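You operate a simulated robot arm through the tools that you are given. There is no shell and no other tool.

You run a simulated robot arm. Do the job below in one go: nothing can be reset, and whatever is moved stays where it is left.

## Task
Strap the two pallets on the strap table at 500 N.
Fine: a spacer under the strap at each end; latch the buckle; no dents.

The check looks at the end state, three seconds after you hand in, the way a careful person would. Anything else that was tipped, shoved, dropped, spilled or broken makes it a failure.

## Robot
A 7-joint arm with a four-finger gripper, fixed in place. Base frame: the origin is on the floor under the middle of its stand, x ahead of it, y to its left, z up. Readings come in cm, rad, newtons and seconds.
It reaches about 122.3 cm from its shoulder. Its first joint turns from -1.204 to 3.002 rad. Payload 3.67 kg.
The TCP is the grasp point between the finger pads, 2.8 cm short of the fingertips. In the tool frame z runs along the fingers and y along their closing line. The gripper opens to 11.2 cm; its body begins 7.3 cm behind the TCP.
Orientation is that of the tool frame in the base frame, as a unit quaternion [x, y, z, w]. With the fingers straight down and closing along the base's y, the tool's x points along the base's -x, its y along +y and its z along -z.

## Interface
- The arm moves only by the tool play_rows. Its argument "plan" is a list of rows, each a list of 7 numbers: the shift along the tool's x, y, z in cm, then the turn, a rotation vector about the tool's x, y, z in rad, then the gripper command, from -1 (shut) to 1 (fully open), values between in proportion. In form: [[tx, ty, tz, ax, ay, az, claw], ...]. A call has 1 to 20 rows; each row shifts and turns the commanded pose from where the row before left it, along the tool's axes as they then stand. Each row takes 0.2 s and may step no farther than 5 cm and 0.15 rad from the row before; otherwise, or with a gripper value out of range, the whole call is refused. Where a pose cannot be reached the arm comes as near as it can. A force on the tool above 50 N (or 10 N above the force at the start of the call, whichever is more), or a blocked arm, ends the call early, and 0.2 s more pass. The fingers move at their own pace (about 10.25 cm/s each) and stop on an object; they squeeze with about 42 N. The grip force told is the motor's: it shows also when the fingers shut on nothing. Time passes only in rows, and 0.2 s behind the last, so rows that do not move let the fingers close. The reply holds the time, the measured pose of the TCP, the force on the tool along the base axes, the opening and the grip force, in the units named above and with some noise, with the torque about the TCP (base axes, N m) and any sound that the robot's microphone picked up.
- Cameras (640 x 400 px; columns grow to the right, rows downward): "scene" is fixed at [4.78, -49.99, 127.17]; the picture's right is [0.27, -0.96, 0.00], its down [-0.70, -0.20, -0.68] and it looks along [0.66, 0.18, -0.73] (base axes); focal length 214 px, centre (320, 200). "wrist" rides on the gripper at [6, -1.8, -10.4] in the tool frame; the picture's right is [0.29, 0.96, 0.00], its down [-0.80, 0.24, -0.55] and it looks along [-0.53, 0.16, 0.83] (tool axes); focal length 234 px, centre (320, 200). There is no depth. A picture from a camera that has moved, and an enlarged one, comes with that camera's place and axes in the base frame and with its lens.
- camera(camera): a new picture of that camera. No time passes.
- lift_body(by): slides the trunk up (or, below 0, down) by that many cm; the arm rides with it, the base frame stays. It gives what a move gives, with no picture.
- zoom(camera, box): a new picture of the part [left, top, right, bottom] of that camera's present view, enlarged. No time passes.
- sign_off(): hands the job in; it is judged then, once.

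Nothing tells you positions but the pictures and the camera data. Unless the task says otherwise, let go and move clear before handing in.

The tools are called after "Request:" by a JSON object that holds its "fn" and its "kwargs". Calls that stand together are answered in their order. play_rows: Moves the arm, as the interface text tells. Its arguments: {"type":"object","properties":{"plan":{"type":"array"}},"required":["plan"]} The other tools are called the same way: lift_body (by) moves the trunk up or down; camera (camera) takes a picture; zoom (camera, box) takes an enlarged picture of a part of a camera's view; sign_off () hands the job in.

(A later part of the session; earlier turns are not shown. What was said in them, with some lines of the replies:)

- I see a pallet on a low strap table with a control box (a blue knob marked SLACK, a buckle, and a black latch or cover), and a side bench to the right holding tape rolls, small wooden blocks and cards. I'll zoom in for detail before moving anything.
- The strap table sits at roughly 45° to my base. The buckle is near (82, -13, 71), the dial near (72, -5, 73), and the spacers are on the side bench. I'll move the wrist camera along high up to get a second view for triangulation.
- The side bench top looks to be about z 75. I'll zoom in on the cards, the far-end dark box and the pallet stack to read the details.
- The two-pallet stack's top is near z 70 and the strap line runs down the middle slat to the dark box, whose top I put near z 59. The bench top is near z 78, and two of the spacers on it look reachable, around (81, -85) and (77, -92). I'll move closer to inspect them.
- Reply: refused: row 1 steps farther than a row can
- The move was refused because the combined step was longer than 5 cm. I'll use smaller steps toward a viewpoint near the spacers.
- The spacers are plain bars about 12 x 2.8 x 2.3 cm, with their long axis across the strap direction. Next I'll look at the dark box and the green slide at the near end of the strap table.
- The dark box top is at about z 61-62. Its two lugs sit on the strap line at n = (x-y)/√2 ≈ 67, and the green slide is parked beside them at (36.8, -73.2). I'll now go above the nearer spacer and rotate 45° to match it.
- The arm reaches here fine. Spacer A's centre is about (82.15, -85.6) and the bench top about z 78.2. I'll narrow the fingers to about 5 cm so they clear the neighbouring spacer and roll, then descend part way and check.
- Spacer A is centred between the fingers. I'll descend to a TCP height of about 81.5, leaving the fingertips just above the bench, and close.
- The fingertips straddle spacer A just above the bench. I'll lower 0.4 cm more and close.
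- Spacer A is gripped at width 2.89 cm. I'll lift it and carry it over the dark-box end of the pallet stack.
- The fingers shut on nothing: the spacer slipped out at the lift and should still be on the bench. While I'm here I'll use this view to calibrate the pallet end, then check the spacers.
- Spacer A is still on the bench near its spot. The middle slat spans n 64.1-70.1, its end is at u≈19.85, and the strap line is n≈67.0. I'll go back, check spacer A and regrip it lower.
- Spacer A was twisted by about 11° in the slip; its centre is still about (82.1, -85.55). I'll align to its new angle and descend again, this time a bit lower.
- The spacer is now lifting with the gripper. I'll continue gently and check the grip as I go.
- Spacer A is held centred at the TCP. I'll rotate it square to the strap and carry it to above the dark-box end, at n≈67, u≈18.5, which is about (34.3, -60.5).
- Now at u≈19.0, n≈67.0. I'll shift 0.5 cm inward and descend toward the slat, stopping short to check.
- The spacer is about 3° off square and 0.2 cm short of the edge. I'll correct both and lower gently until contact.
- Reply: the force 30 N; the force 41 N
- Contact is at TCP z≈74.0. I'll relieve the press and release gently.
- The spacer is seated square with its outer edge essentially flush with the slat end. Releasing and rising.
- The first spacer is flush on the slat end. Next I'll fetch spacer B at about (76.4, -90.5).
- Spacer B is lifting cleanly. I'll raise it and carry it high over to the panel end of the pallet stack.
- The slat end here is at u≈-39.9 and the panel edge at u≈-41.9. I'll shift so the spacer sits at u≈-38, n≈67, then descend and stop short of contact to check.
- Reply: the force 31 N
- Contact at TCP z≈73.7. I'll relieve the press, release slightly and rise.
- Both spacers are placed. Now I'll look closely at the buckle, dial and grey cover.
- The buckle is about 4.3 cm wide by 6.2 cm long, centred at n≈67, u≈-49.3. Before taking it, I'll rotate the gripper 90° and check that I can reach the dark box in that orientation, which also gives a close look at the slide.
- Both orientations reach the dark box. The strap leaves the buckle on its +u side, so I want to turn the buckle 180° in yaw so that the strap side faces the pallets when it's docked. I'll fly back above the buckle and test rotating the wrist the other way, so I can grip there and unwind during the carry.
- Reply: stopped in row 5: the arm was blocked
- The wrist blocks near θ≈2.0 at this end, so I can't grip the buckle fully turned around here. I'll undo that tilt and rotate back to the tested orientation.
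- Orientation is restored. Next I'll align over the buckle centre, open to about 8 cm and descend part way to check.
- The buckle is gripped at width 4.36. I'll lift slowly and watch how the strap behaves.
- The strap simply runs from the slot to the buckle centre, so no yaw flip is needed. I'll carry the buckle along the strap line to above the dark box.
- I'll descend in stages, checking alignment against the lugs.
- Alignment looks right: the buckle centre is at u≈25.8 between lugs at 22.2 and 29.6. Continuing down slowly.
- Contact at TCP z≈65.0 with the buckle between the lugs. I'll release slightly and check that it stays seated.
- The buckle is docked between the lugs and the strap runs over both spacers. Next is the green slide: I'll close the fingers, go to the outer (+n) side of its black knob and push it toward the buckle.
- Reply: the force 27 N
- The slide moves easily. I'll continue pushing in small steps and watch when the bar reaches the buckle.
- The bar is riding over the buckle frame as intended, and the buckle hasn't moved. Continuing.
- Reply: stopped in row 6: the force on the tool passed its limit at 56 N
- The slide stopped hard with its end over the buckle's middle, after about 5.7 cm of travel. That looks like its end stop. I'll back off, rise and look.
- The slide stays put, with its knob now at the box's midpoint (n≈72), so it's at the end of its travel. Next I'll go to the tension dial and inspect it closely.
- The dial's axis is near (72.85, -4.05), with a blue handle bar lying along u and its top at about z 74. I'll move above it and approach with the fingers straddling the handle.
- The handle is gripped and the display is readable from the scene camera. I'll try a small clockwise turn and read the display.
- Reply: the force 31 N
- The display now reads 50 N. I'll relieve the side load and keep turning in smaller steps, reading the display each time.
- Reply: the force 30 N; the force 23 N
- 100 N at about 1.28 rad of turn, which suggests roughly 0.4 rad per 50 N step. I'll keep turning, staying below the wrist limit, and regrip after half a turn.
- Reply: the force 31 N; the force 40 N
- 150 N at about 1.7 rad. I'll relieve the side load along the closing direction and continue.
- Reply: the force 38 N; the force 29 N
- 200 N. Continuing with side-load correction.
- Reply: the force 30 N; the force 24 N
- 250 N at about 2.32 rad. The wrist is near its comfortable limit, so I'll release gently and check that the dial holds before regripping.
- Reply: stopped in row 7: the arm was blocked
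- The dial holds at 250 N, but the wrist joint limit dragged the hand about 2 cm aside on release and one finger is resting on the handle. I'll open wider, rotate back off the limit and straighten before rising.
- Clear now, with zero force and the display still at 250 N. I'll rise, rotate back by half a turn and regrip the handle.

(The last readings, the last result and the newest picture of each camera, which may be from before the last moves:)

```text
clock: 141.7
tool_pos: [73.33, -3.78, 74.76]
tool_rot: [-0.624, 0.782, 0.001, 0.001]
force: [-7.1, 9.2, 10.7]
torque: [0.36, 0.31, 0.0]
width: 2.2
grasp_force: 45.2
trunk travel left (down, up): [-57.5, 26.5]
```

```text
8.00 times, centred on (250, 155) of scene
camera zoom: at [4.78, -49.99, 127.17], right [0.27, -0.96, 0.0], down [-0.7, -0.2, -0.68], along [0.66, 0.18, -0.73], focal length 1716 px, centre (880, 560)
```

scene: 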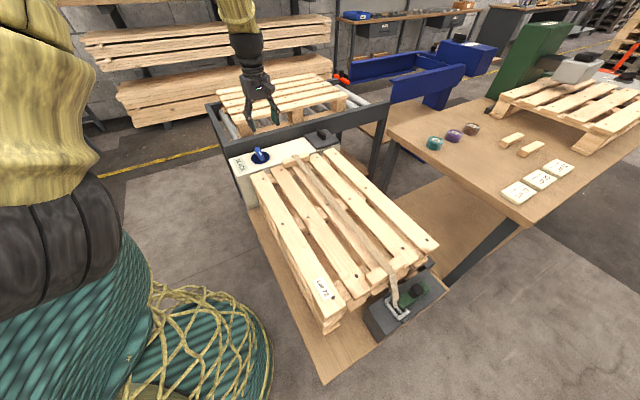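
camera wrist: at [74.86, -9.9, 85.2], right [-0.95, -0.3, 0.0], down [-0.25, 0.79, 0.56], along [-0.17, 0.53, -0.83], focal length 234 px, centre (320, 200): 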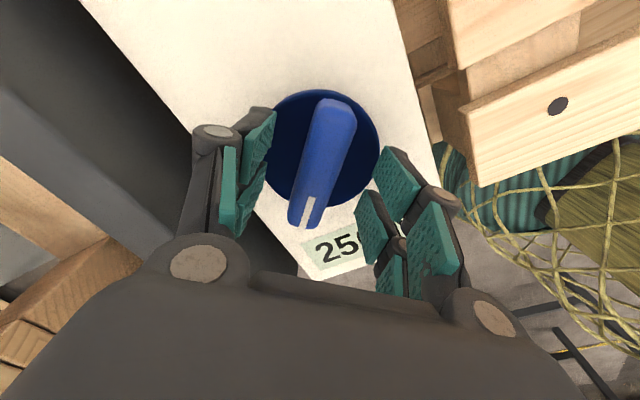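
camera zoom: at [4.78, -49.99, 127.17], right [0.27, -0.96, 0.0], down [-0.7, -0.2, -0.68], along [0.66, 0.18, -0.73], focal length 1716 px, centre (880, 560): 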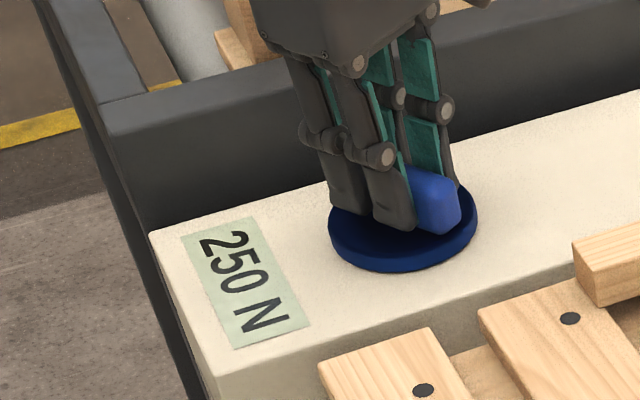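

Request:
{"fn": "play_rows", "kwargs": {"plan": [[0, 0.05, -0.03, 0, 0, 0.05, -1], [0, 0, 0, 0, 0, 0.05, -1], [0, 0, 0, 0, 0, 0, -1]]}}

Request:
{"fn": "zoom", "kwargs": {"camera": "scene", "box": [220, 130, 280, 180]}}

Request:
{"fn": "play_rows", "kwargs": {"plan": [[0, 0, 0, 0, 0, 0.06, -1], [0, 0, 0, 0, 0, 0.06, -1], [0, 0, 0, 0, 0, 0.06, -1], [0, 0, 0, 0, 0, 0, -1]]}}

Request:
{"fn": "zoom", "kwargs": {"camera": "scene", "box": [220, 130, 280, 180]}}

```text
clock: 142.5
tool_pos: [73.18, -3.77, 74.69]
tool_rot: [-0.585, 0.811, 0.001, 0.002]
force: [4.4, 10.8, 13.3]
torque: [-0.25, -0.05, 0.0]
width: 2.19
grasp_force: 45.0
trunk travel left (down, up): [-57.5, 26.5]
```

```text
8.00 times, centred on (250, 155) of scene
camera zoom: at [4.78, -49.99, 127.17], right [0.27, -0.96, 0.0], down [-0.7, -0.2, -0.68], along [0.66, 0.18, -0.73], focal length 1716 px, centre (880, 560)
```

zoom: 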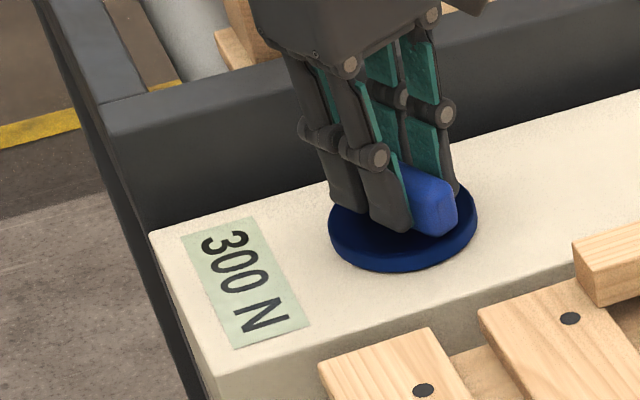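

```text
clock: 143.5
tool_pos: [73.13, -3.77, 74.7]
tool_rot: [-0.508, 0.861, 0.002, 0.002]
force: [11.1, 11.3, 13.7]
torque: [0.92, -0.61, 0.02]
width: 2.2
grasp_force: 45.2
trunk travel left (down, up): [-57.5, 26.5]
```

```text
8.00 times, centred on (250, 155) of scene
camera zoom: at [4.78, -49.99, 127.17], right [0.27, -0.96, 0.0], down [-0.7, -0.2, -0.68], along [0.66, 0.18, -0.73], focal length 1716 px, centre (880, 560)
```

zoom: 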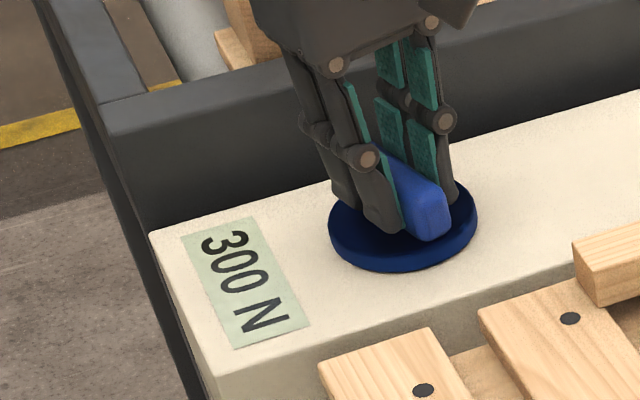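

300 N began at about 2.62 rad, so it's about 20° per 50 N, and 500 N should span roughly φ 4.01-4.36. Continuing steadily.

Request:
{"fn": "play_rows", "kwargs": {"plan": [[0, -0.1, -0.04, 0, 0, 0.06, -1], [0, 0, 0, 0, 0, 0.06, -1], [0, 0, 0, 0, 0, 0.06, -1], [0, 0, 0, 0, 0, 0, -1]]}}

Request:
{"fn": "zoom", "kwargs": {"camera": "scene", "box": [220, 130, 280, 180]}}

Request:
{"fn": "play_rows", "kwargs": {"plan": [[0, 0, 0, 0, 0, 0.06, -1], [0, 0, 0, 0, 0, 0.06, -1], [0, 0, 0, 0, 0, 0.06, -1], [0, 0, 0, 0, 0, 0, -1]]}}

Request:
{"fn": "zoom", "kwargs": {"camera": "scene", "box": [220, 130, 280, 180]}}

Request:
{"fn": "zoom", "kwargs": {"camera": "scene", "box": [340, 230, 450, 330]}}

```text
clock: 144.5
tool_pos: [73.32, -3.83, 74.71]
tool_rot: [-0.43, 0.903, 0.001, 0.001]
force: [6.5, 13.5, 5.2]
torque: [0.53, -0.56, 0.04]
width: 2.18
grasp_force: 45.2
trunk travel left (down, up): [-57.5, 26.5]
```

```text
8.00 times, centred on (250, 155) of scene
camera zoom: at [4.78, -49.99, 127.17], right [0.27, -0.96, 0.0], down [-0.7, -0.2, -0.68], along [0.66, 0.18, -0.73], focal length 1716 px, centre (880, 560)
```

zoom: 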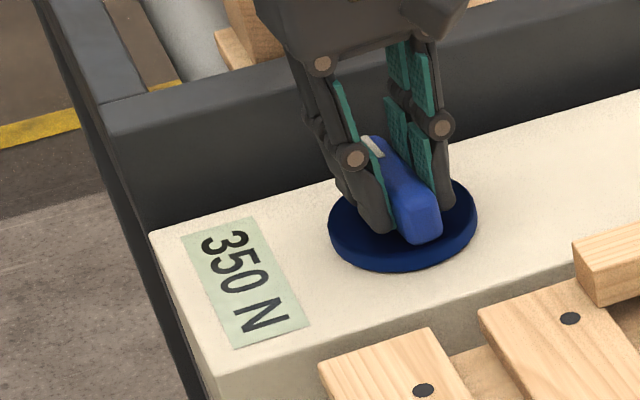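

```text
clock: 145.5
tool_pos: [73.33, -3.77, 74.8]
tool_rot: [-0.346, 0.938, 0.003, 0.001]
force: [10.5, 15.6, 0.0]
torque: [0.54, -0.43, 0.0]
width: 2.18
grasp_force: 45.2
trunk travel left (down, up): [-57.5, 26.5]
```

```text
8.00 times, centred on (250, 155) of scene
camera zoom: at [4.78, -49.99, 127.17], right [0.27, -0.96, 0.0], down [-0.7, -0.2, -0.68], along [0.66, 0.18, -0.73], focal length 1716 px, centre (880, 560)
```

zoom: 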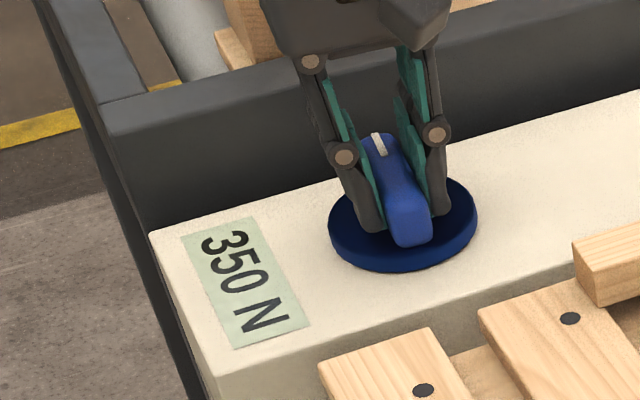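

```text
4.00 times, centred on (395, 280) of scene
camera zoom: at [4.78, -49.99, 127.17], right [0.27, -0.96, 0.0], down [-0.7, -0.2, -0.68], along [0.66, 0.18, -0.73], focal length 858 px, centre (20, -120)
```

zoom: 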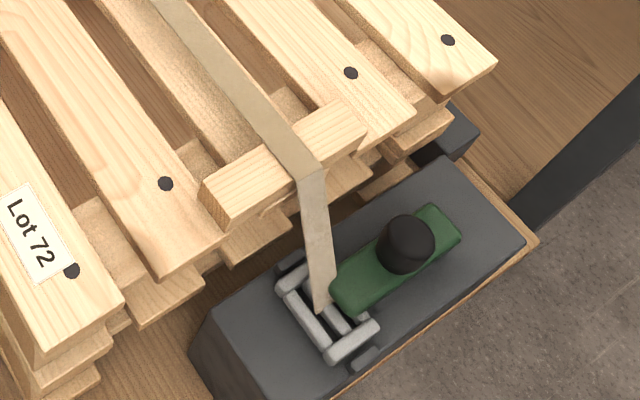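

Request:
{"fn": "play_rows", "kwargs": {"plan": [[0, -0.05, 0, 0, 0, 0.06, -1], [0, 0, 0, 0, 0, 0.06, -1], [0, 0, 0, 0, 0, 0.06, -1], [0, 0, 0, 0, 0, 0, -1]]}}

Request:
{"fn": "zoom", "kwargs": {"camera": "scene", "box": [220, 130, 280, 180]}}

Request:
{"fn": "play_rows", "kwargs": {"plan": [[0, 0, 0, 0, 0, 0.06, -1], [0, 0, 0, 0, 0, 0.06, -1], [0, 0, 0, 0, 0, 0.06, -1], [0, 0, 0, 0, 0, 0, -1]]}}

Request:
{"fn": "zoom", "kwargs": {"camera": "scene", "box": [220, 130, 280, 180]}}

```text
clock: 146.5
tool_pos: [73.2, -3.84, 74.77]
tool_rot: [-0.261, 0.965, 0.002, 0.0]
force: [-3.1, 16.2, 2.2]
torque: [1.11, -0.66, 0.01]
width: 2.19
grasp_force: 45.3
trunk travel left (down, up): [-57.5, 26.5]
```

```text
8.00 times, centred on (250, 155) of scene
camera zoom: at [4.78, -49.99, 127.17], right [0.27, -0.96, 0.0], down [-0.7, -0.2, -0.68], along [0.66, 0.18, -0.73], focal length 1716 px, centre (880, 560)
```

zoom: 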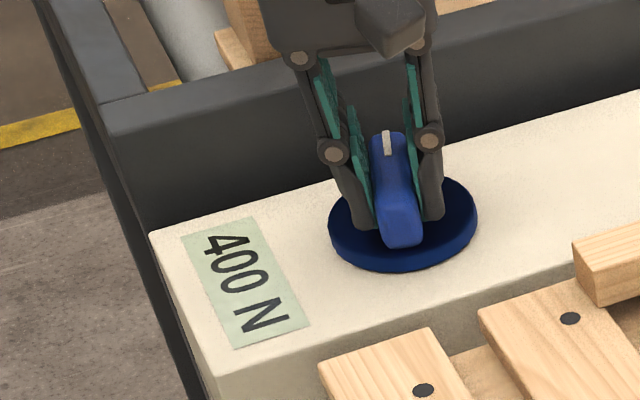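

```text
clock: 147.5
tool_pos: [73.32, -3.98, 74.65]
tool_rot: [-0.172, 0.985, 0.002, 0.0]
force: [-14.2, 16.4, 3.0]
torque: [0.66, -0.59, -0.01]
width: 2.19
grasp_force: 45.1
trunk travel left (down, up): [-57.5, 26.5]
```

```text
8.00 times, centred on (250, 155) of scene
camera zoom: at [4.78, -49.99, 127.17], right [0.27, -0.96, 0.0], down [-0.7, -0.2, -0.68], along [0.66, 0.18, -0.73], focal length 1716 px, centre (880, 560)
```

zoom: 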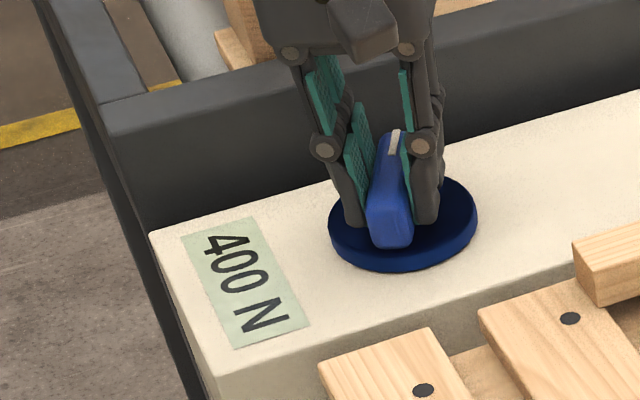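

Request:
{"fn": "play_rows", "kwargs": {"plan": [[0.06, 0.15, 0, 0, 0, 0.06, -1], [0, 0, 0, 0, 0, 0.06, -1], [0, 0, 0, 0, 0, 0, -1]]}}

Request:
{"fn": "zoom", "kwargs": {"camera": "scene", "box": [220, 130, 280, 180]}}

Request:
{"fn": "play_rows", "kwargs": {"plan": [[0, 0, 0, 0, 0, 0.06, -1], [0, 0, 0, 0, 0, 0.06, -1], [0, 0, 0, 0, 0, 0.06, -1], [0, 0, 0, 0, 0, 0, -1]]}}

Request:
{"fn": "zoom", "kwargs": {"camera": "scene", "box": [220, 130, 280, 180]}}

```text
clock: 148.3
tool_pos: [73.13, -3.91, 74.76]
tool_rot: [-0.113, 0.994, 0.002, -0.001]
force: [-6.3, -0.8, -6.2]
torque: [-0.27, 0.23, -0.02]
width: 2.19
grasp_force: 44.7
trunk travel left (down, up): [-57.5, 26.5]
```

```text
8.00 times, centred on (250, 155) of scene
camera zoom: at [4.78, -49.99, 127.17], right [0.27, -0.96, 0.0], down [-0.7, -0.2, -0.68], along [0.66, 0.18, -0.73], focal length 1716 px, centre (880, 560)
```

zoom: 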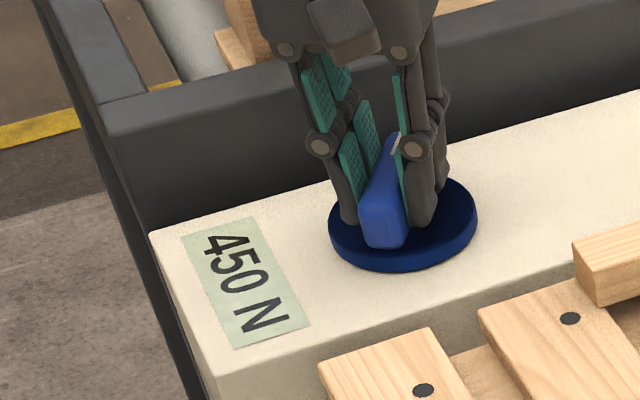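

```text
clock: 149.3
tool_pos: [73.24, -3.99, 74.72]
tool_rot: [-0.023, 1.0, 0.002, 0.0]
force: [2.4, -14.3, -14.8]
torque: [-0.45, -0.82, 0.03]
width: 2.21
grasp_force: 45.2
trunk travel left (down, up): [-57.5, 26.5]
```

```text
8.00 times, centred on (250, 155) of scene
camera zoom: at [4.78, -49.99, 127.17], right [0.27, -0.96, 0.0], down [-0.7, -0.2, -0.68], along [0.66, 0.18, -0.73], focal length 1716 px, centre (880, 560)
```

zoom: 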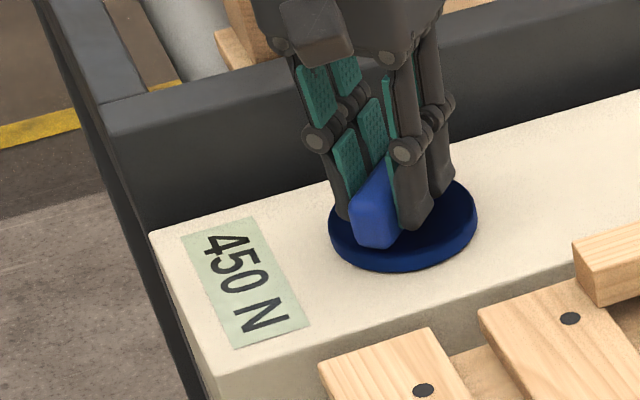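

Request:
{"fn": "play_rows", "kwargs": {"plan": [[0, -0.12, 0.04, 0, 0, 0.05, -1], [0, 0, 0, 0, 0, 0.04, -1], [0, 0, 0, 0, 0, 0, -1]]}}

Request:
{"fn": "zoom", "kwargs": {"camera": "scene", "box": [220, 130, 280, 180]}}

Request:
{"fn": "play_rows", "kwargs": {"plan": [[0, 0, 0, 0, 0, 0.04, -1], [0, 0, 0, 0, 0, 0, -1]]}}

Request:
{"fn": "zoom", "kwargs": {"camera": "scene", "box": [220, 130, 280, 180]}}

```text
clock: 150.1
tool_pos: [73.22, -3.88, 74.78]
tool_rot: [0.021, 1.0, 0.003, -0.001]
force: [1.4, -0.6, -9.9]
torque: [0.12, -1.02, 0.03]
width: 2.19
grasp_force: 44.7
trunk travel left (down, up): [-57.5, 26.5]
```

```text
8.00 times, centred on (250, 155) of scene
camera zoom: at [4.78, -49.99, 127.17], right [0.27, -0.96, 0.0], down [-0.7, -0.2, -0.68], along [0.66, 0.18, -0.73], focal length 1716 px, centre (880, 560)
```

zoom: 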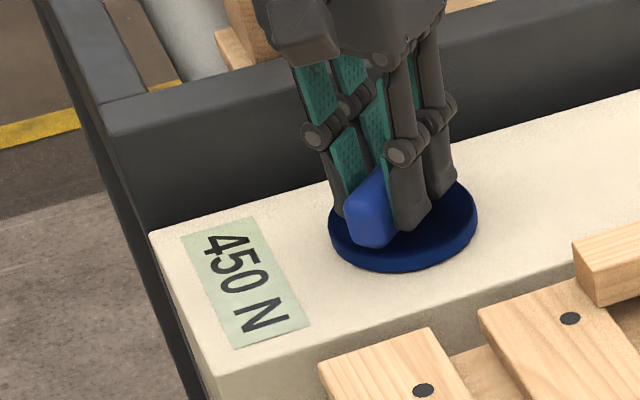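

```text
clock: 150.7
tool_pos: [73.26, -3.92, 74.77]
tool_rot: [0.043, 0.999, 0.002, 0.0]
force: [4.9, 4.2, -4.7]
torque: [0.33, 0.07, 0.03]
width: 2.2
grasp_force: 45.3
trunk travel left (down, up): [-57.5, 26.5]
```

```text
8.00 times, centred on (250, 155) of scene
camera zoom: at [4.78, -49.99, 127.17], right [0.27, -0.96, 0.0], down [-0.7, -0.2, -0.68], along [0.66, 0.18, -0.73], focal length 1716 px, centre (880, 560)
```

zoom: 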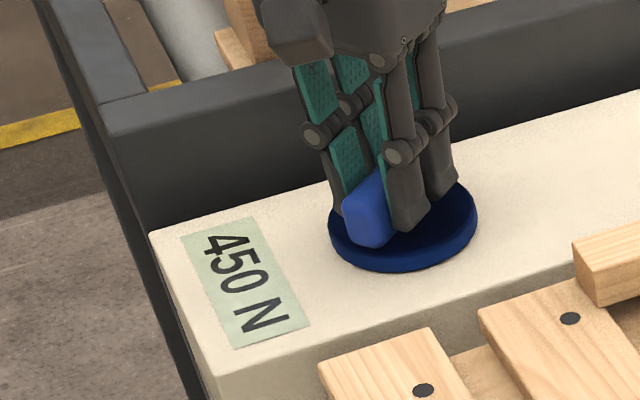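

Request:
{"fn": "play_rows", "kwargs": {"plan": [[0, 0, 0.02, 0, 0, 0.03, -1], [0, 0, 0, 0, 0, 0, -1]]}}

Request:
{"fn": "zoom", "kwargs": {"camera": "scene", "box": [220, 130, 280, 180]}}

Request:
{"fn": "play_rows", "kwargs": {"plan": [[0, 0, 0, 0, 0, 0.03, -1], [0, 0, 0, 0, 0, 0, -1]]}}

Request:
{"fn": "zoom", "kwargs": {"camera": "scene", "box": [220, 130, 280, 180]}}

```text
clock: 151.3
tool_pos: [73.33, -3.92, 74.7]
tool_rot: [0.057, 0.998, 0.002, 0.001]
force: [3.6, 8.5, 8.2]
torque: [0.39, 1.35, 0.0]
width: 2.19
grasp_force: 45.3
trunk travel left (down, up): [-57.5, 26.5]
```

```text
8.00 times, centred on (250, 155) of scene
camera zoom: at [4.78, -49.99, 127.17], right [0.27, -0.96, 0.0], down [-0.7, -0.2, -0.68], along [0.66, 0.18, -0.73], focal length 1716 px, centre (880, 560)
```

zoom: 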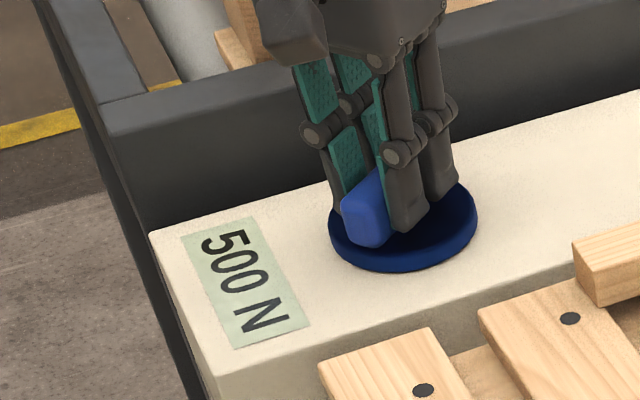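

```text
clock: 151.9
tool_pos: [73.36, -3.83, 74.76]
tool_rot: [0.071, 0.997, 0.002, 0.001]
force: [5.0, 6.6, 16.1]
torque: [0.35, 1.16, -0.04]
width: 2.21
grasp_force: 45.2
trunk travel left (down, up): [-57.5, 26.5]
```

```text
8.00 times, centred on (250, 155) of scene
camera zoom: at [4.78, -49.99, 127.17], right [0.27, -0.96, 0.0], down [-0.7, -0.2, -0.68], along [0.66, 0.18, -0.73], focal length 1716 px, centre (880, 560)
```

zoom: 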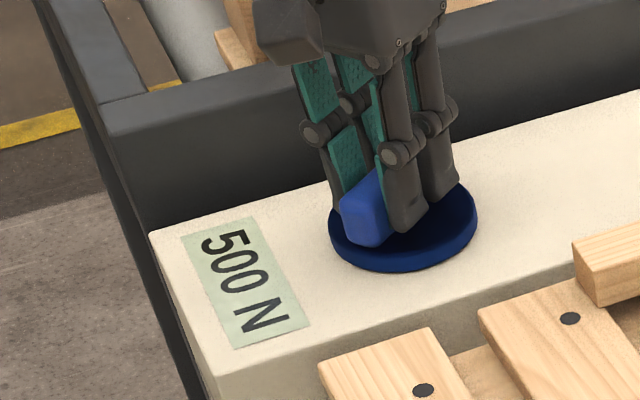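

The display reads 500 N, having switched at about 4.02 rad. I'll move slightly further into the 500 N band so it's not at the edge, zero the side load, then release.

Request:
{"fn": "play_rows", "kwargs": {"plan": [[0, 0, -0.03, 0, 0, 0.04, -1], [0, 0, 0, 0, 0, 0.035, -1], [0, 0, 0, 0, 0, 0, -1]]}}

Request:
{"fn": "zoom", "kwargs": {"camera": "scene", "box": [220, 130, 280, 180]}}

Request:
{"fn": "camera", "kwargs": {"camera": "wrist"}}

```text
clock: 152.7
tool_pos: [73.36, -4.03, 74.74]
tool_rot: [0.109, 0.994, 0.002, 0.0]
force: [2.2, 8.0, 5.6]
torque: [-0.06, -1.46, 0.0]
width: 2.2
grasp_force: 45.2
trunk travel left (down, up): [-57.5, 26.5]
```

```text
8.00 times, centred on (250, 155) of scene
camera zoom: at [4.78, -49.99, 127.17], right [0.27, -0.96, 0.0], down [-0.7, -0.2, -0.68], along [0.66, 0.18, -0.73], focal length 1716 px, centre (880, 560)
```

zoom: 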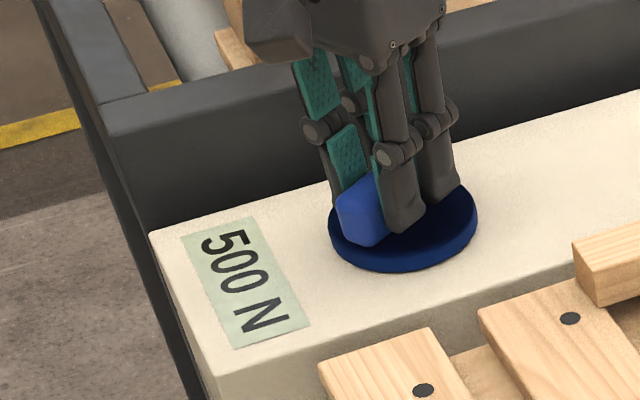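

```text
taken
camera wrist: at [66.94, -4.47, 85.15], right [-0.07, 1.0, 0.0], down [0.83, 0.06, 0.55], along [0.55, 0.04, -0.83], focal length 234 px, centre (320, 200)
```

wrist: 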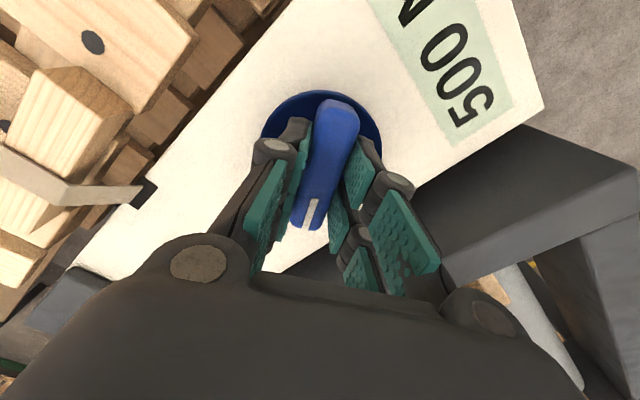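

Request:
{"fn": "play_rows", "kwargs": {"plan": [[0, 0.08, -0.03, 0, 0, 0, -1], [0, 0, 0, 0, 0, 0, -0.6], [0, 0, 0, 0, 0, 0, -0.4], [0, 0, 0, 0, 0, 0, -0.2], [0, 0, 0, 0, 0, 0, 0.1], [0, 0, 0, 0, 0, 0, 0.1]]}}

Request:
{"fn": "zoom", "kwargs": {"camera": "scene", "box": [220, 130, 280, 180]}}

Request:
{"fn": "camera", "kwargs": {"camera": "wrist"}}

```text
clock: 154.1
tool_pos: [73.27, -3.87, 74.69]
tool_rot: [0.107, 0.994, 0.001, 0.0]
force: [-0.8, 0.4, -0.1]
torque: [-0.01, -0.02, 0.02]
width: 6.13
grasp_force: 0.1
trunk travel left (down, up): [-57.5, 26.5]
```

```text
8.00 times, centred on (250, 155) of scene
camera zoom: at [4.78, -49.99, 127.17], right [0.27, -0.96, 0.0], down [-0.7, -0.2, -0.68], along [0.66, 0.18, -0.73], focal length 1716 px, centre (880, 560)
```

zoom: 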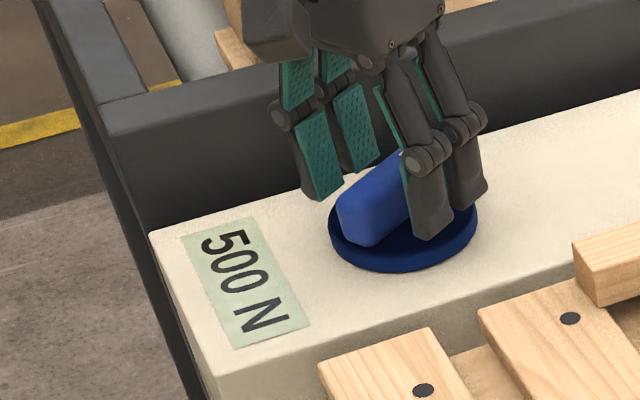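

```text
taken
camera wrist: at [66.91, -4.43, 85.19], right [-0.07, 1.0, 0.0], down [0.83, 0.06, 0.55], along [0.55, 0.04, -0.83], focal length 234 px, centre (320, 200)
```

wrist: 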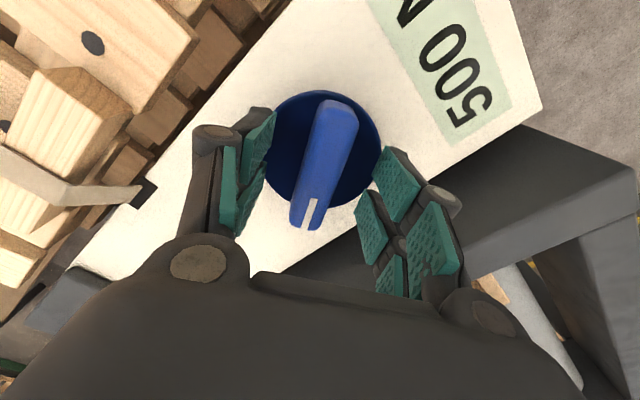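

Released with the display holding at 500 N. I'll rise clear and inspect the whole result: strap, both spacers, buckle and latch.

Request:
{"fn": "play_rows", "kwargs": {"plan": [[0, 0, -1, 0, 0, 0, 0.1], [0, 0, -3, 0, 0, 0, 0.1], [0, 0, -4, 0, 0, 0, 0.1], [0, 0, -4, 0, 0, 0, 0.1], [0, 0, -4, 0, 0, 0, 0.1], [0, 0, -3, 0, 0, 0, 0.1]]}}

Request:
{"fn": "camera", "kwargs": {"camera": "scene"}}

Request:
{"fn": "zoom", "kwargs": {"camera": "scene", "box": [225, 110, 345, 205]}}

Request:
{"fn": "zoom", "kwargs": {"camera": "scene", "box": [350, 240, 440, 330]}}

Request:
{"fn": "camera", "kwargs": {"camera": "wrist"}}

```text
clock: 155.5
tool_pos: [73.19, -3.96, 93.95]
tool_rot: [0.109, 0.994, 0.003, 0.001]
force: [0.0, 0.4, 0.2]
torque: [-0.03, -0.01, 0.0]
width: 6.19
grasp_force: 0.0
trunk travel left (down, up): [-57.5, 26.5]
```

```text
taken
```

scene: 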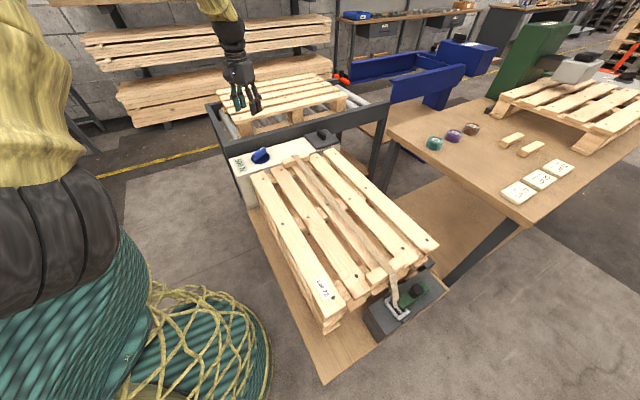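

```text
4.21 times, centred on (285, 158) of scene
camera zoom: at [4.78, -49.99, 127.17], right [0.27, -0.96, 0.0], down [-0.7, -0.2, -0.68], along [0.66, 0.18, -0.73], focal length 903 px, centre (467, 379)
```

zoom: 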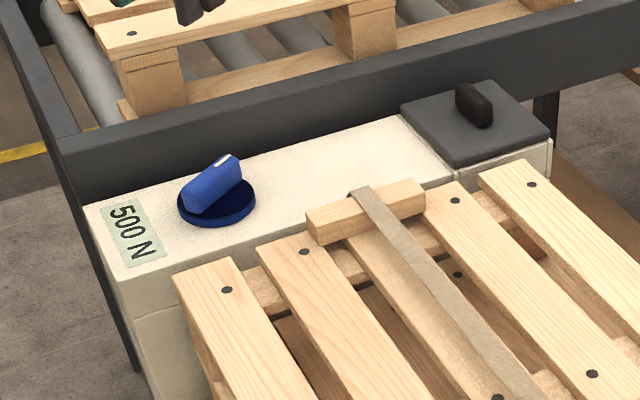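

```text
4.44 times, centred on (395, 285) of scene
camera zoom: at [4.78, -49.99, 127.17], right [0.27, -0.96, 0.0], down [-0.7, -0.2, -0.68], along [0.66, 0.18, -0.73], focal length 953 px, centre (-13, -178)
```

zoom: 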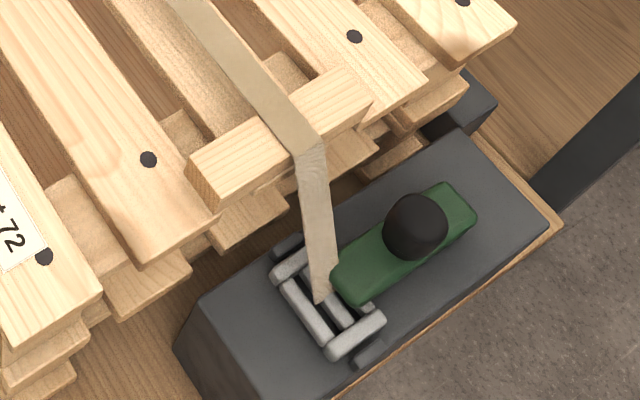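

```text
taken
camera wrist: at [66.83, -4.58, 104.33], right [-0.07, 1.0, 0.0], down [0.83, 0.06, 0.55], along [0.55, 0.05, -0.83], focal length 234 px, centre (320, 200)
```

wrist: 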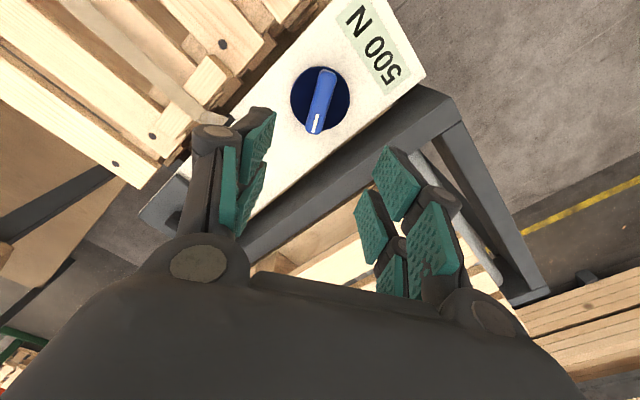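

The display holds at 500 N, with the strap over both spacers. I want to double-check the latch at close range, so I'll fly back over the dark box.

Request:
{"fn": "play_rows", "kwargs": {"plan": [[0, 0, 0, 0, 0, -0.143, 0], [0, 0, 0, 0, 0, -0.143, 0], [0, 0, 0, 0, 0, -0.143, 0], [0, 0, 0, 0, 0, -0.143, 0], [0, 0, 0, 0, 0, -0.143, 0], [0, 0, 0, 0, 0, -0.143, 0], [0, 0, 0, 0, 0, -0.143, 0], [0, 0, 0, 0, 0, 0, 0]]}}

Request:
{"fn": "play_rows", "kwargs": {"plan": [[4.4, -0.747, 0, 0, 0, 0, 0], [4.4, -0.747, 0, 0, 0, 0, 0], [4.4, -0.747, 0, 0, 0, 0, 0], [4.4, -0.747, 0, 0, 0, 0, 0], [4.4, -0.747, 0, 0, 0, 0, 0], [4.4, -0.747, 0, 0, 0, 0, 0], [4.4, -0.747, 0, 0, 0, 0, 0], [4.4, -0.747, 0, 0, 0, 0, 0], [4.4, -0.747, 0, 0, 0, 0, 0], [4.4, -0.747, 0, 0, 0, 0, 0], [4.4, -0.747, 0, 0, 0, 0, 0], [4.4, -0.747, 0, 0, 0, 0, 0], [4.4, -0.747, 0, 0, 0, 0, 0], [4.4, -0.747, 0, 0, 0, 0, 0], [4.4, -0.747, 0, 0, 0, 0, 0], [4.4, -0.747, 0, 0, 0, 0, 0], [4.4, -0.747, 0, 0, 0, 0, 0], [0, 0, 0, 0, 0, 0, 0]]}}

Request:
{"fn": "camera", "kwargs": {"camera": "wrist"}}

```text
clock: 157.3
tool_pos: [73.12, -4.05, 93.69]
tool_rot: [-0.383, 0.924, 0.001, 0.002]
force: [-0.6, 0.1, 0.6]
torque: [-0.01, -0.03, -0.04]
width: 5.62
grasp_force: 0.0
trunk travel left (down, up): [-57.5, 26.5]
```

```text
clock: 161.1
tool_pos: [29.38, -65.95, 93.19]
tool_rot: [-0.382, 0.924, 0.001, 0.001]
force: [-0.4, 0.1, -0.6]
torque: [-0.01, -0.01, 0.0]
width: 5.6
grasp_force: 0.0
trunk travel left (down, up): [-57.5, 26.5]
```

```text
taken
camera wrist: at [26.25, -71.51, 103.69], right [-0.88, 0.48, 0.0], down [0.4, 0.73, 0.56], along [0.26, 0.49, -0.83], focal length 234 px, centre (320, 200)
```

wrist: 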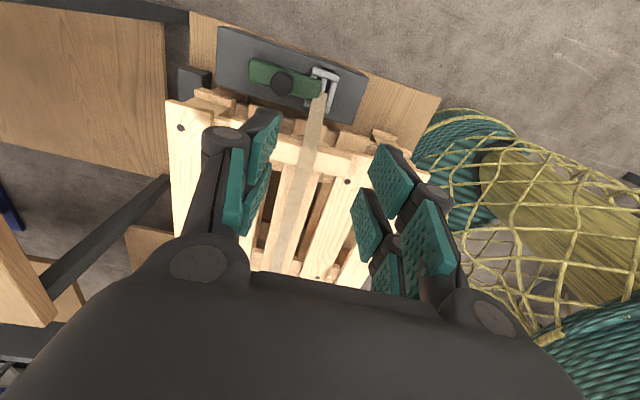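

Request:
{"fn": "zoom", "kwargs": {"camera": "wrist", "box": [200, 20, 400, 140]}}

Request:
{"fn": "zoom", "kwargs": {"camera": "wrist", "box": [235, 45, 355, 125]}}

Request:
{"fn": "zoom", "kwargs": {"camera": "scene", "box": [225, 130, 285, 180]}}

```text
3.20 times, centred on (300, 80) of wrist
camera zoom: at [26.25, -71.51, 103.69], right [-0.88, 0.48, 0.0], down [0.4, 0.73, 0.56], along [0.26, 0.49, -0.83], focal length 749 px, centre (384, 584)
```

zoom: 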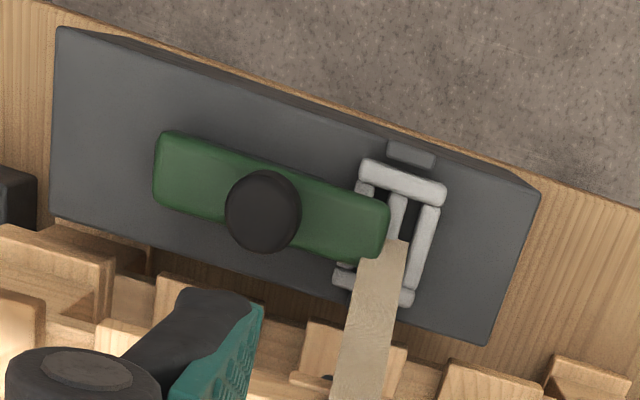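

```text
5.00 times, centred on (295, 85) of wrist
camera zoom: at [26.25, -71.51, 103.69], right [-0.88, 0.48, 0.0], down [0.4, 0.73, 0.56], along [0.26, 0.49, -0.83], focal length 1171 px, centre (445, 775)
```

zoom: 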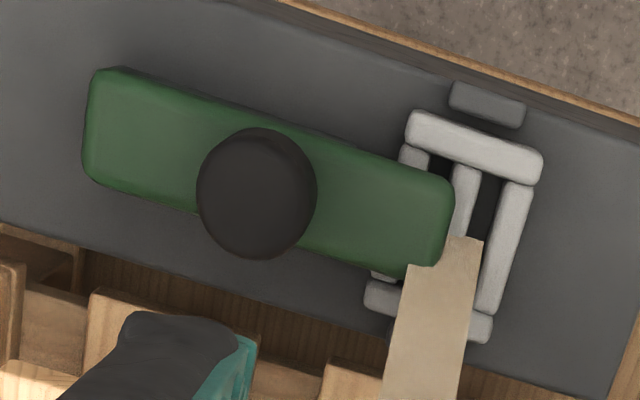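

```text
8.00 times, centred on (255, 155) of scene
camera zoom: at [4.78, -49.99, 127.17], right [0.27, -0.96, 0.0], down [-0.7, -0.2, -0.68], along [0.66, 0.18, -0.73], focal length 1716 px, centre (840, 560)
```

zoom: 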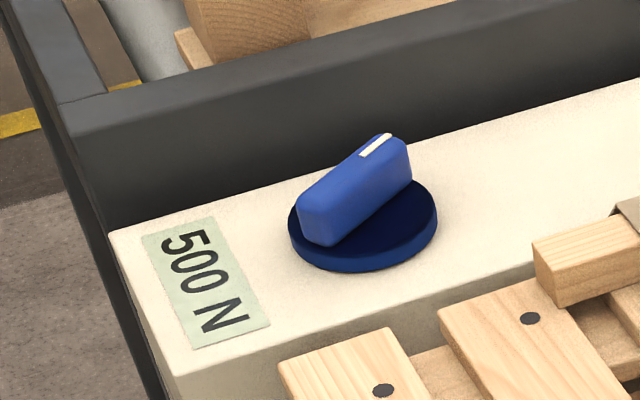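

The latch covers the buckle's half up to the strap. To be sure it's at the end of its travel, I'll press the knob once more from the same side and see whether it moves further.

Request:
{"fn": "play_rows", "kwargs": {"plan": [[0, -3.6, 0, 0, 0, 0, -0.5], [0, -3.5, 0, 0, 0, 0, -1], [0.1, -3.5, 0, 0, 0, 0, -1], [0, 0, 4, 0, 0, 0, -1], [0, 0, 4, 0, 0, 0, -1], [0, 0, 4, 0, 0, 0, -1], [0, 0, 4, 0, 0, 0, -1], [0, 0, 4, 0, 0, 0, -1], [0, 0, 3, 0, 0, 0, -1], [0, 0, 1.5, 0, 0, 0, -1], [0, 0, 0, 0, 0, 0, -1]]}}

Request:
{"fn": "camera", "kwargs": {"camera": "wrist"}}

Request:
{"fn": "zoom", "kwargs": {"camera": "scene", "box": [360, 250, 440, 320]}}

```text
clock: 163.5
tool_pos: [36.7, -73.23, 69.18]
tool_rot: [-0.381, 0.924, 0.003, 0.001]
force: [0.2, 0.4, -0.8]
torque: [0.01, -0.02, 0.0]
width: 0.0
grasp_force: 36.1
trunk travel left (down, up): [-57.5, 26.5]
```

```text
taken
camera wrist: at [33.63, -78.87, 79.63], right [-0.88, 0.48, 0.0], down [0.4, 0.73, 0.56], along [0.26, 0.49, -0.83], focal length 234 px, centre (320, 200)
```

wrist: 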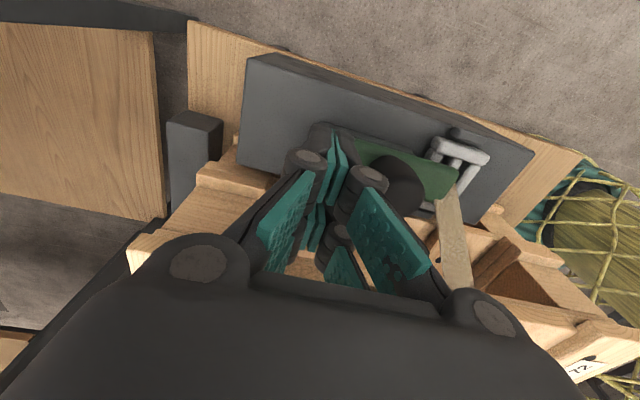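

```text
5.71 times, centred on (400, 285) of scene
camera zoom: at [4.78, -49.99, 127.17], right [0.27, -0.96, 0.0], down [-0.7, -0.2, -0.68], along [0.66, 0.18, -0.73], focal length 1226 px, centre (-137, -286)
```

zoom: 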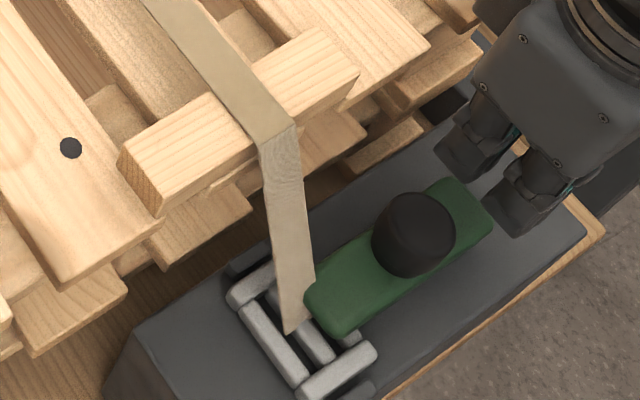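

Request:
{"fn": "play_rows", "kwargs": {"plan": [[0, 0, 1.0, 0, 0, 0, -1], [0, 0, 0.7, 0, 0, 0, -1], [0, 0.7, 0, 0, 0, 0, -1], [0, 0.7, 0, 0, 0, 0, -1], [0, 0, 0, 0, 0, 0, -1]]}}

Request:
{"fn": "play_rows", "kwargs": {"plan": [[0, 0.3, 0, 0, 0, 0, -1], [0, 0.3, 0, 0, 0, 0, -1], [0, 0, 0, 0, 0, 0, -1]]}}

Request:
{"fn": "zoom", "kwargs": {"camera": "scene", "box": [360, 250, 440, 320]}}

```text
clock: 164.7
tool_pos: [35.68, -72.35, 67.4]
tool_rot: [-0.382, 0.924, 0.001, 0.0]
force: [0.7, 0.2, 0.4]
torque: [0.01, -0.01, 0.0]
width: 0.0
grasp_force: 35.6
trunk travel left (down, up): [-57.5, 26.5]
```

```text
clock: 165.5
tool_pos: [35.05, -71.83, 67.34]
tool_rot: [-0.382, 0.924, 0.003, 0.001]
force: [-0.4, 0.9, -0.4]
torque: [-0.04, 0.0, 0.01]
width: 0.0
grasp_force: 36.1
trunk travel left (down, up): [-57.5, 26.5]
```

```text
5.71 times, centred on (400, 285) of scene
camera zoom: at [4.78, -49.99, 127.17], right [0.27, -0.96, 0.0], down [-0.7, -0.2, -0.68], along [0.66, 0.18, -0.73], focal length 1226 px, centre (-137, -286)
```

zoom: 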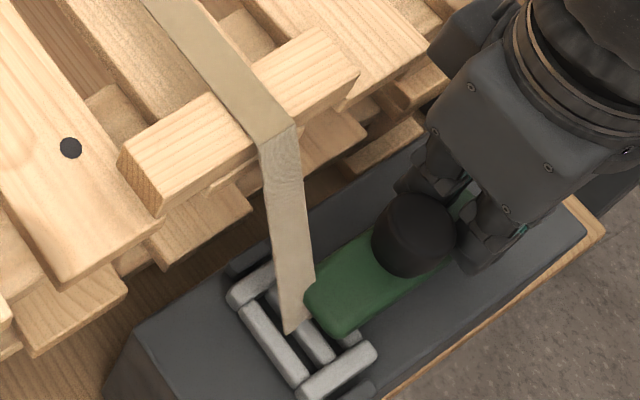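

Request:
{"fn": "play_rows", "kwargs": {"plan": [[0, 0.25, 0, 0, 0, 0, -1], [0, 0, 0, 0, 0, 0, -1]]}}

Request:
{"fn": "play_rows", "kwargs": {"plan": [[0, 0.2, 0, 0, 0, 0, -1], [0, 0, 0, 0, 0, 0, -1]]}}

Request:
{"fn": "zoom", "kwargs": {"camera": "scene", "box": [360, 250, 440, 320]}}

```text
clock: 166.1
tool_pos: [35.1, -71.68, 67.44]
tool_rot: [-0.381, 0.925, 0.001, 0.001]
force: [9.9, -4.6, 6.2]
torque: [0.12, 0.1, -0.14]
width: 0.0
grasp_force: 35.8
trunk travel left (down, up): [-57.5, 26.5]
```

```text
clock: 166.7
tool_pos: [35.08, -71.67, 67.34]
tool_rot: [-0.382, 0.924, 0.001, 0.002]
force: [26.0, -13.6, 11.1]
torque: [0.27, 0.25, -0.37]
width: 0.06
grasp_force: 35.6
trunk travel left (down, up): [-57.5, 26.5]
```

```text
5.71 times, centred on (400, 285) of scene
camera zoom: at [4.78, -49.99, 127.17], right [0.27, -0.96, 0.0], down [-0.7, -0.2, -0.68], along [0.66, 0.18, -0.73], focal length 1226 px, centre (-137, -286)
```

zoom: 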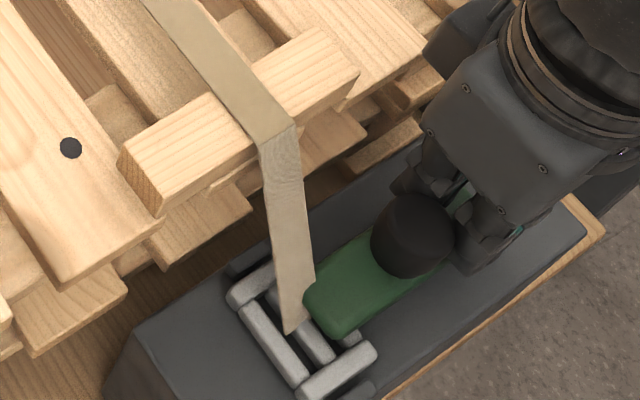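

The slide stops hard at exactly the same place, so the latch is fully closed. I'll back off, rise clear and take a final look.

Request:
{"fn": "play_rows", "kwargs": {"plan": [[0, -0.6, 0, 0, 0, 0, -1], [0, -0.8, 0, 0, 0, 0, -1], [0, -0.6, -1, 0, 0, 0, -1], [0, 0, -4, 0, 0, 0, -1], [0, 0, -4, 0, 0, 0, -0.5], [0, 0, -4, 0, 0, 0, 0], [0, 0, -4, 0, 0, 0, 0], [0, 0, -4, 0, 0, 0, 0], [0, 0, -4, 0, 0, 0, 0], [0, 0, 0, 0, 0, 0, 0]]}}

Request:
{"fn": "camera", "kwargs": {"camera": "scene"}}

Request:
{"fn": "camera", "kwargs": {"camera": "wrist"}}

Request:
{"fn": "zoom", "kwargs": {"camera": "scene", "box": [225, 110, 345, 205]}}

Request:
{"fn": "zoom", "kwargs": {"camera": "scene", "box": [280, 150, 440, 330]}}

```text
clock: 168.9
tool_pos: [36.16, -73.16, 92.18]
tool_rot: [-0.382, 0.924, 0.002, 0.001]
force: [-0.3, -0.2, -0.6]
torque: [0.02, -0.01, -0.02]
width: 5.61
grasp_force: 0.0
trunk travel left (down, up): [-57.5, 26.5]
```

```text
taken
```

scene: 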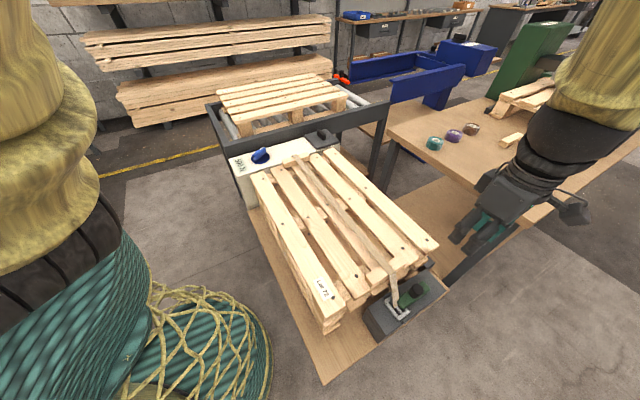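

```text
taken
camera wrist: at [33.2, -78.76, 102.48], right [-0.88, 0.48, 0.0], down [0.4, 0.73, 0.56], along [0.26, 0.49, -0.83], focal length 234 px, centre (320, 200)
```

wrist: 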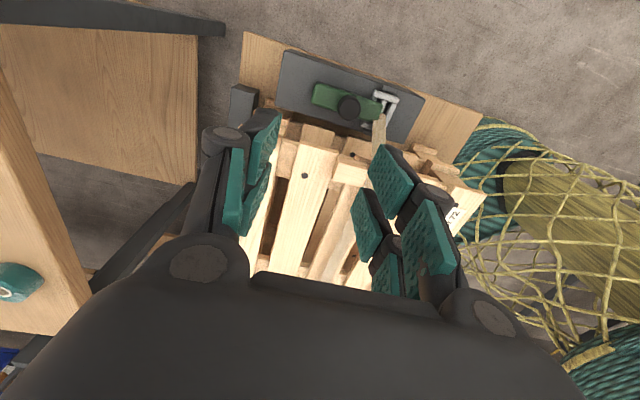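

```text
4.21 times, centred on (285, 158) of scene
camera zoom: at [4.78, -49.99, 127.17], right [0.27, -0.96, 0.0], down [-0.7, -0.2, -0.68], along [0.66, 0.18, -0.73], focal length 903 px, centre (467, 379)
```

zoom: 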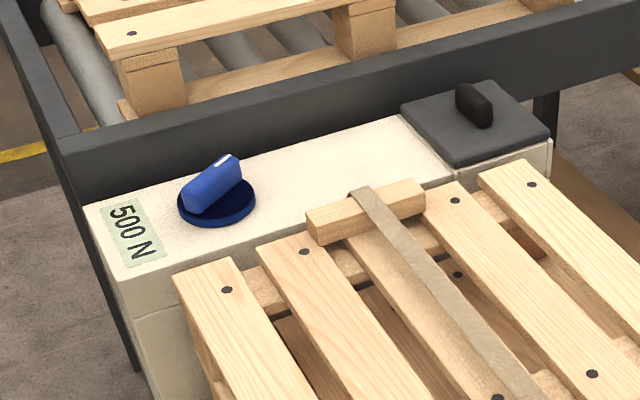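

```text
2.22 times, centred on (360, 240) of scene
camera zoom: at [4.78, -49.99, 127.17], right [0.27, -0.96, 0.0], down [-0.7, -0.2, -0.68], along [0.66, 0.18, -0.73], focal length 477 px, centre (231, 111)
```

zoom: 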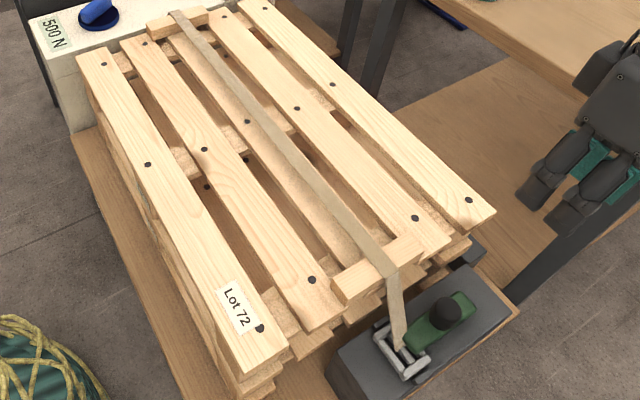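

The strap runs over a spacer at each end, the buckle is docked with the latch at its stop, and the display holds 500 N. I see no dents on the pallets, the gripper is empty and clear, and nothing else was disturbed, so I'm handing in.

Request:
{"fn": "sign_off", "kwargs": {}}

```text
The job is handed in.
```

I strapped the two pallets on the strap table and handed the job in. The display held at 500 N after I let go of the dial.

- **Spacers:** one sits under the strap at each end of the middle slat, flush with or within about half a centimetre of the slat end.
- **Buckle:** it is docked between the two lugs. I slid the green latch over it until it stopped, and pressing it again later moved it no further.
- **Tension:** the display only shows 50 N steps. I stopped partway into the 500 N step, so the true tension could be a little above or below 500 N.
- **Dents:** I saw none on the pallets in the final pictures.

While picking up the first spacer, it slipped and turned slightly on the bench. I regripped it and placed it without trouble. Nothing else was knocked or moved, and the gripper is empty and clear of the table.
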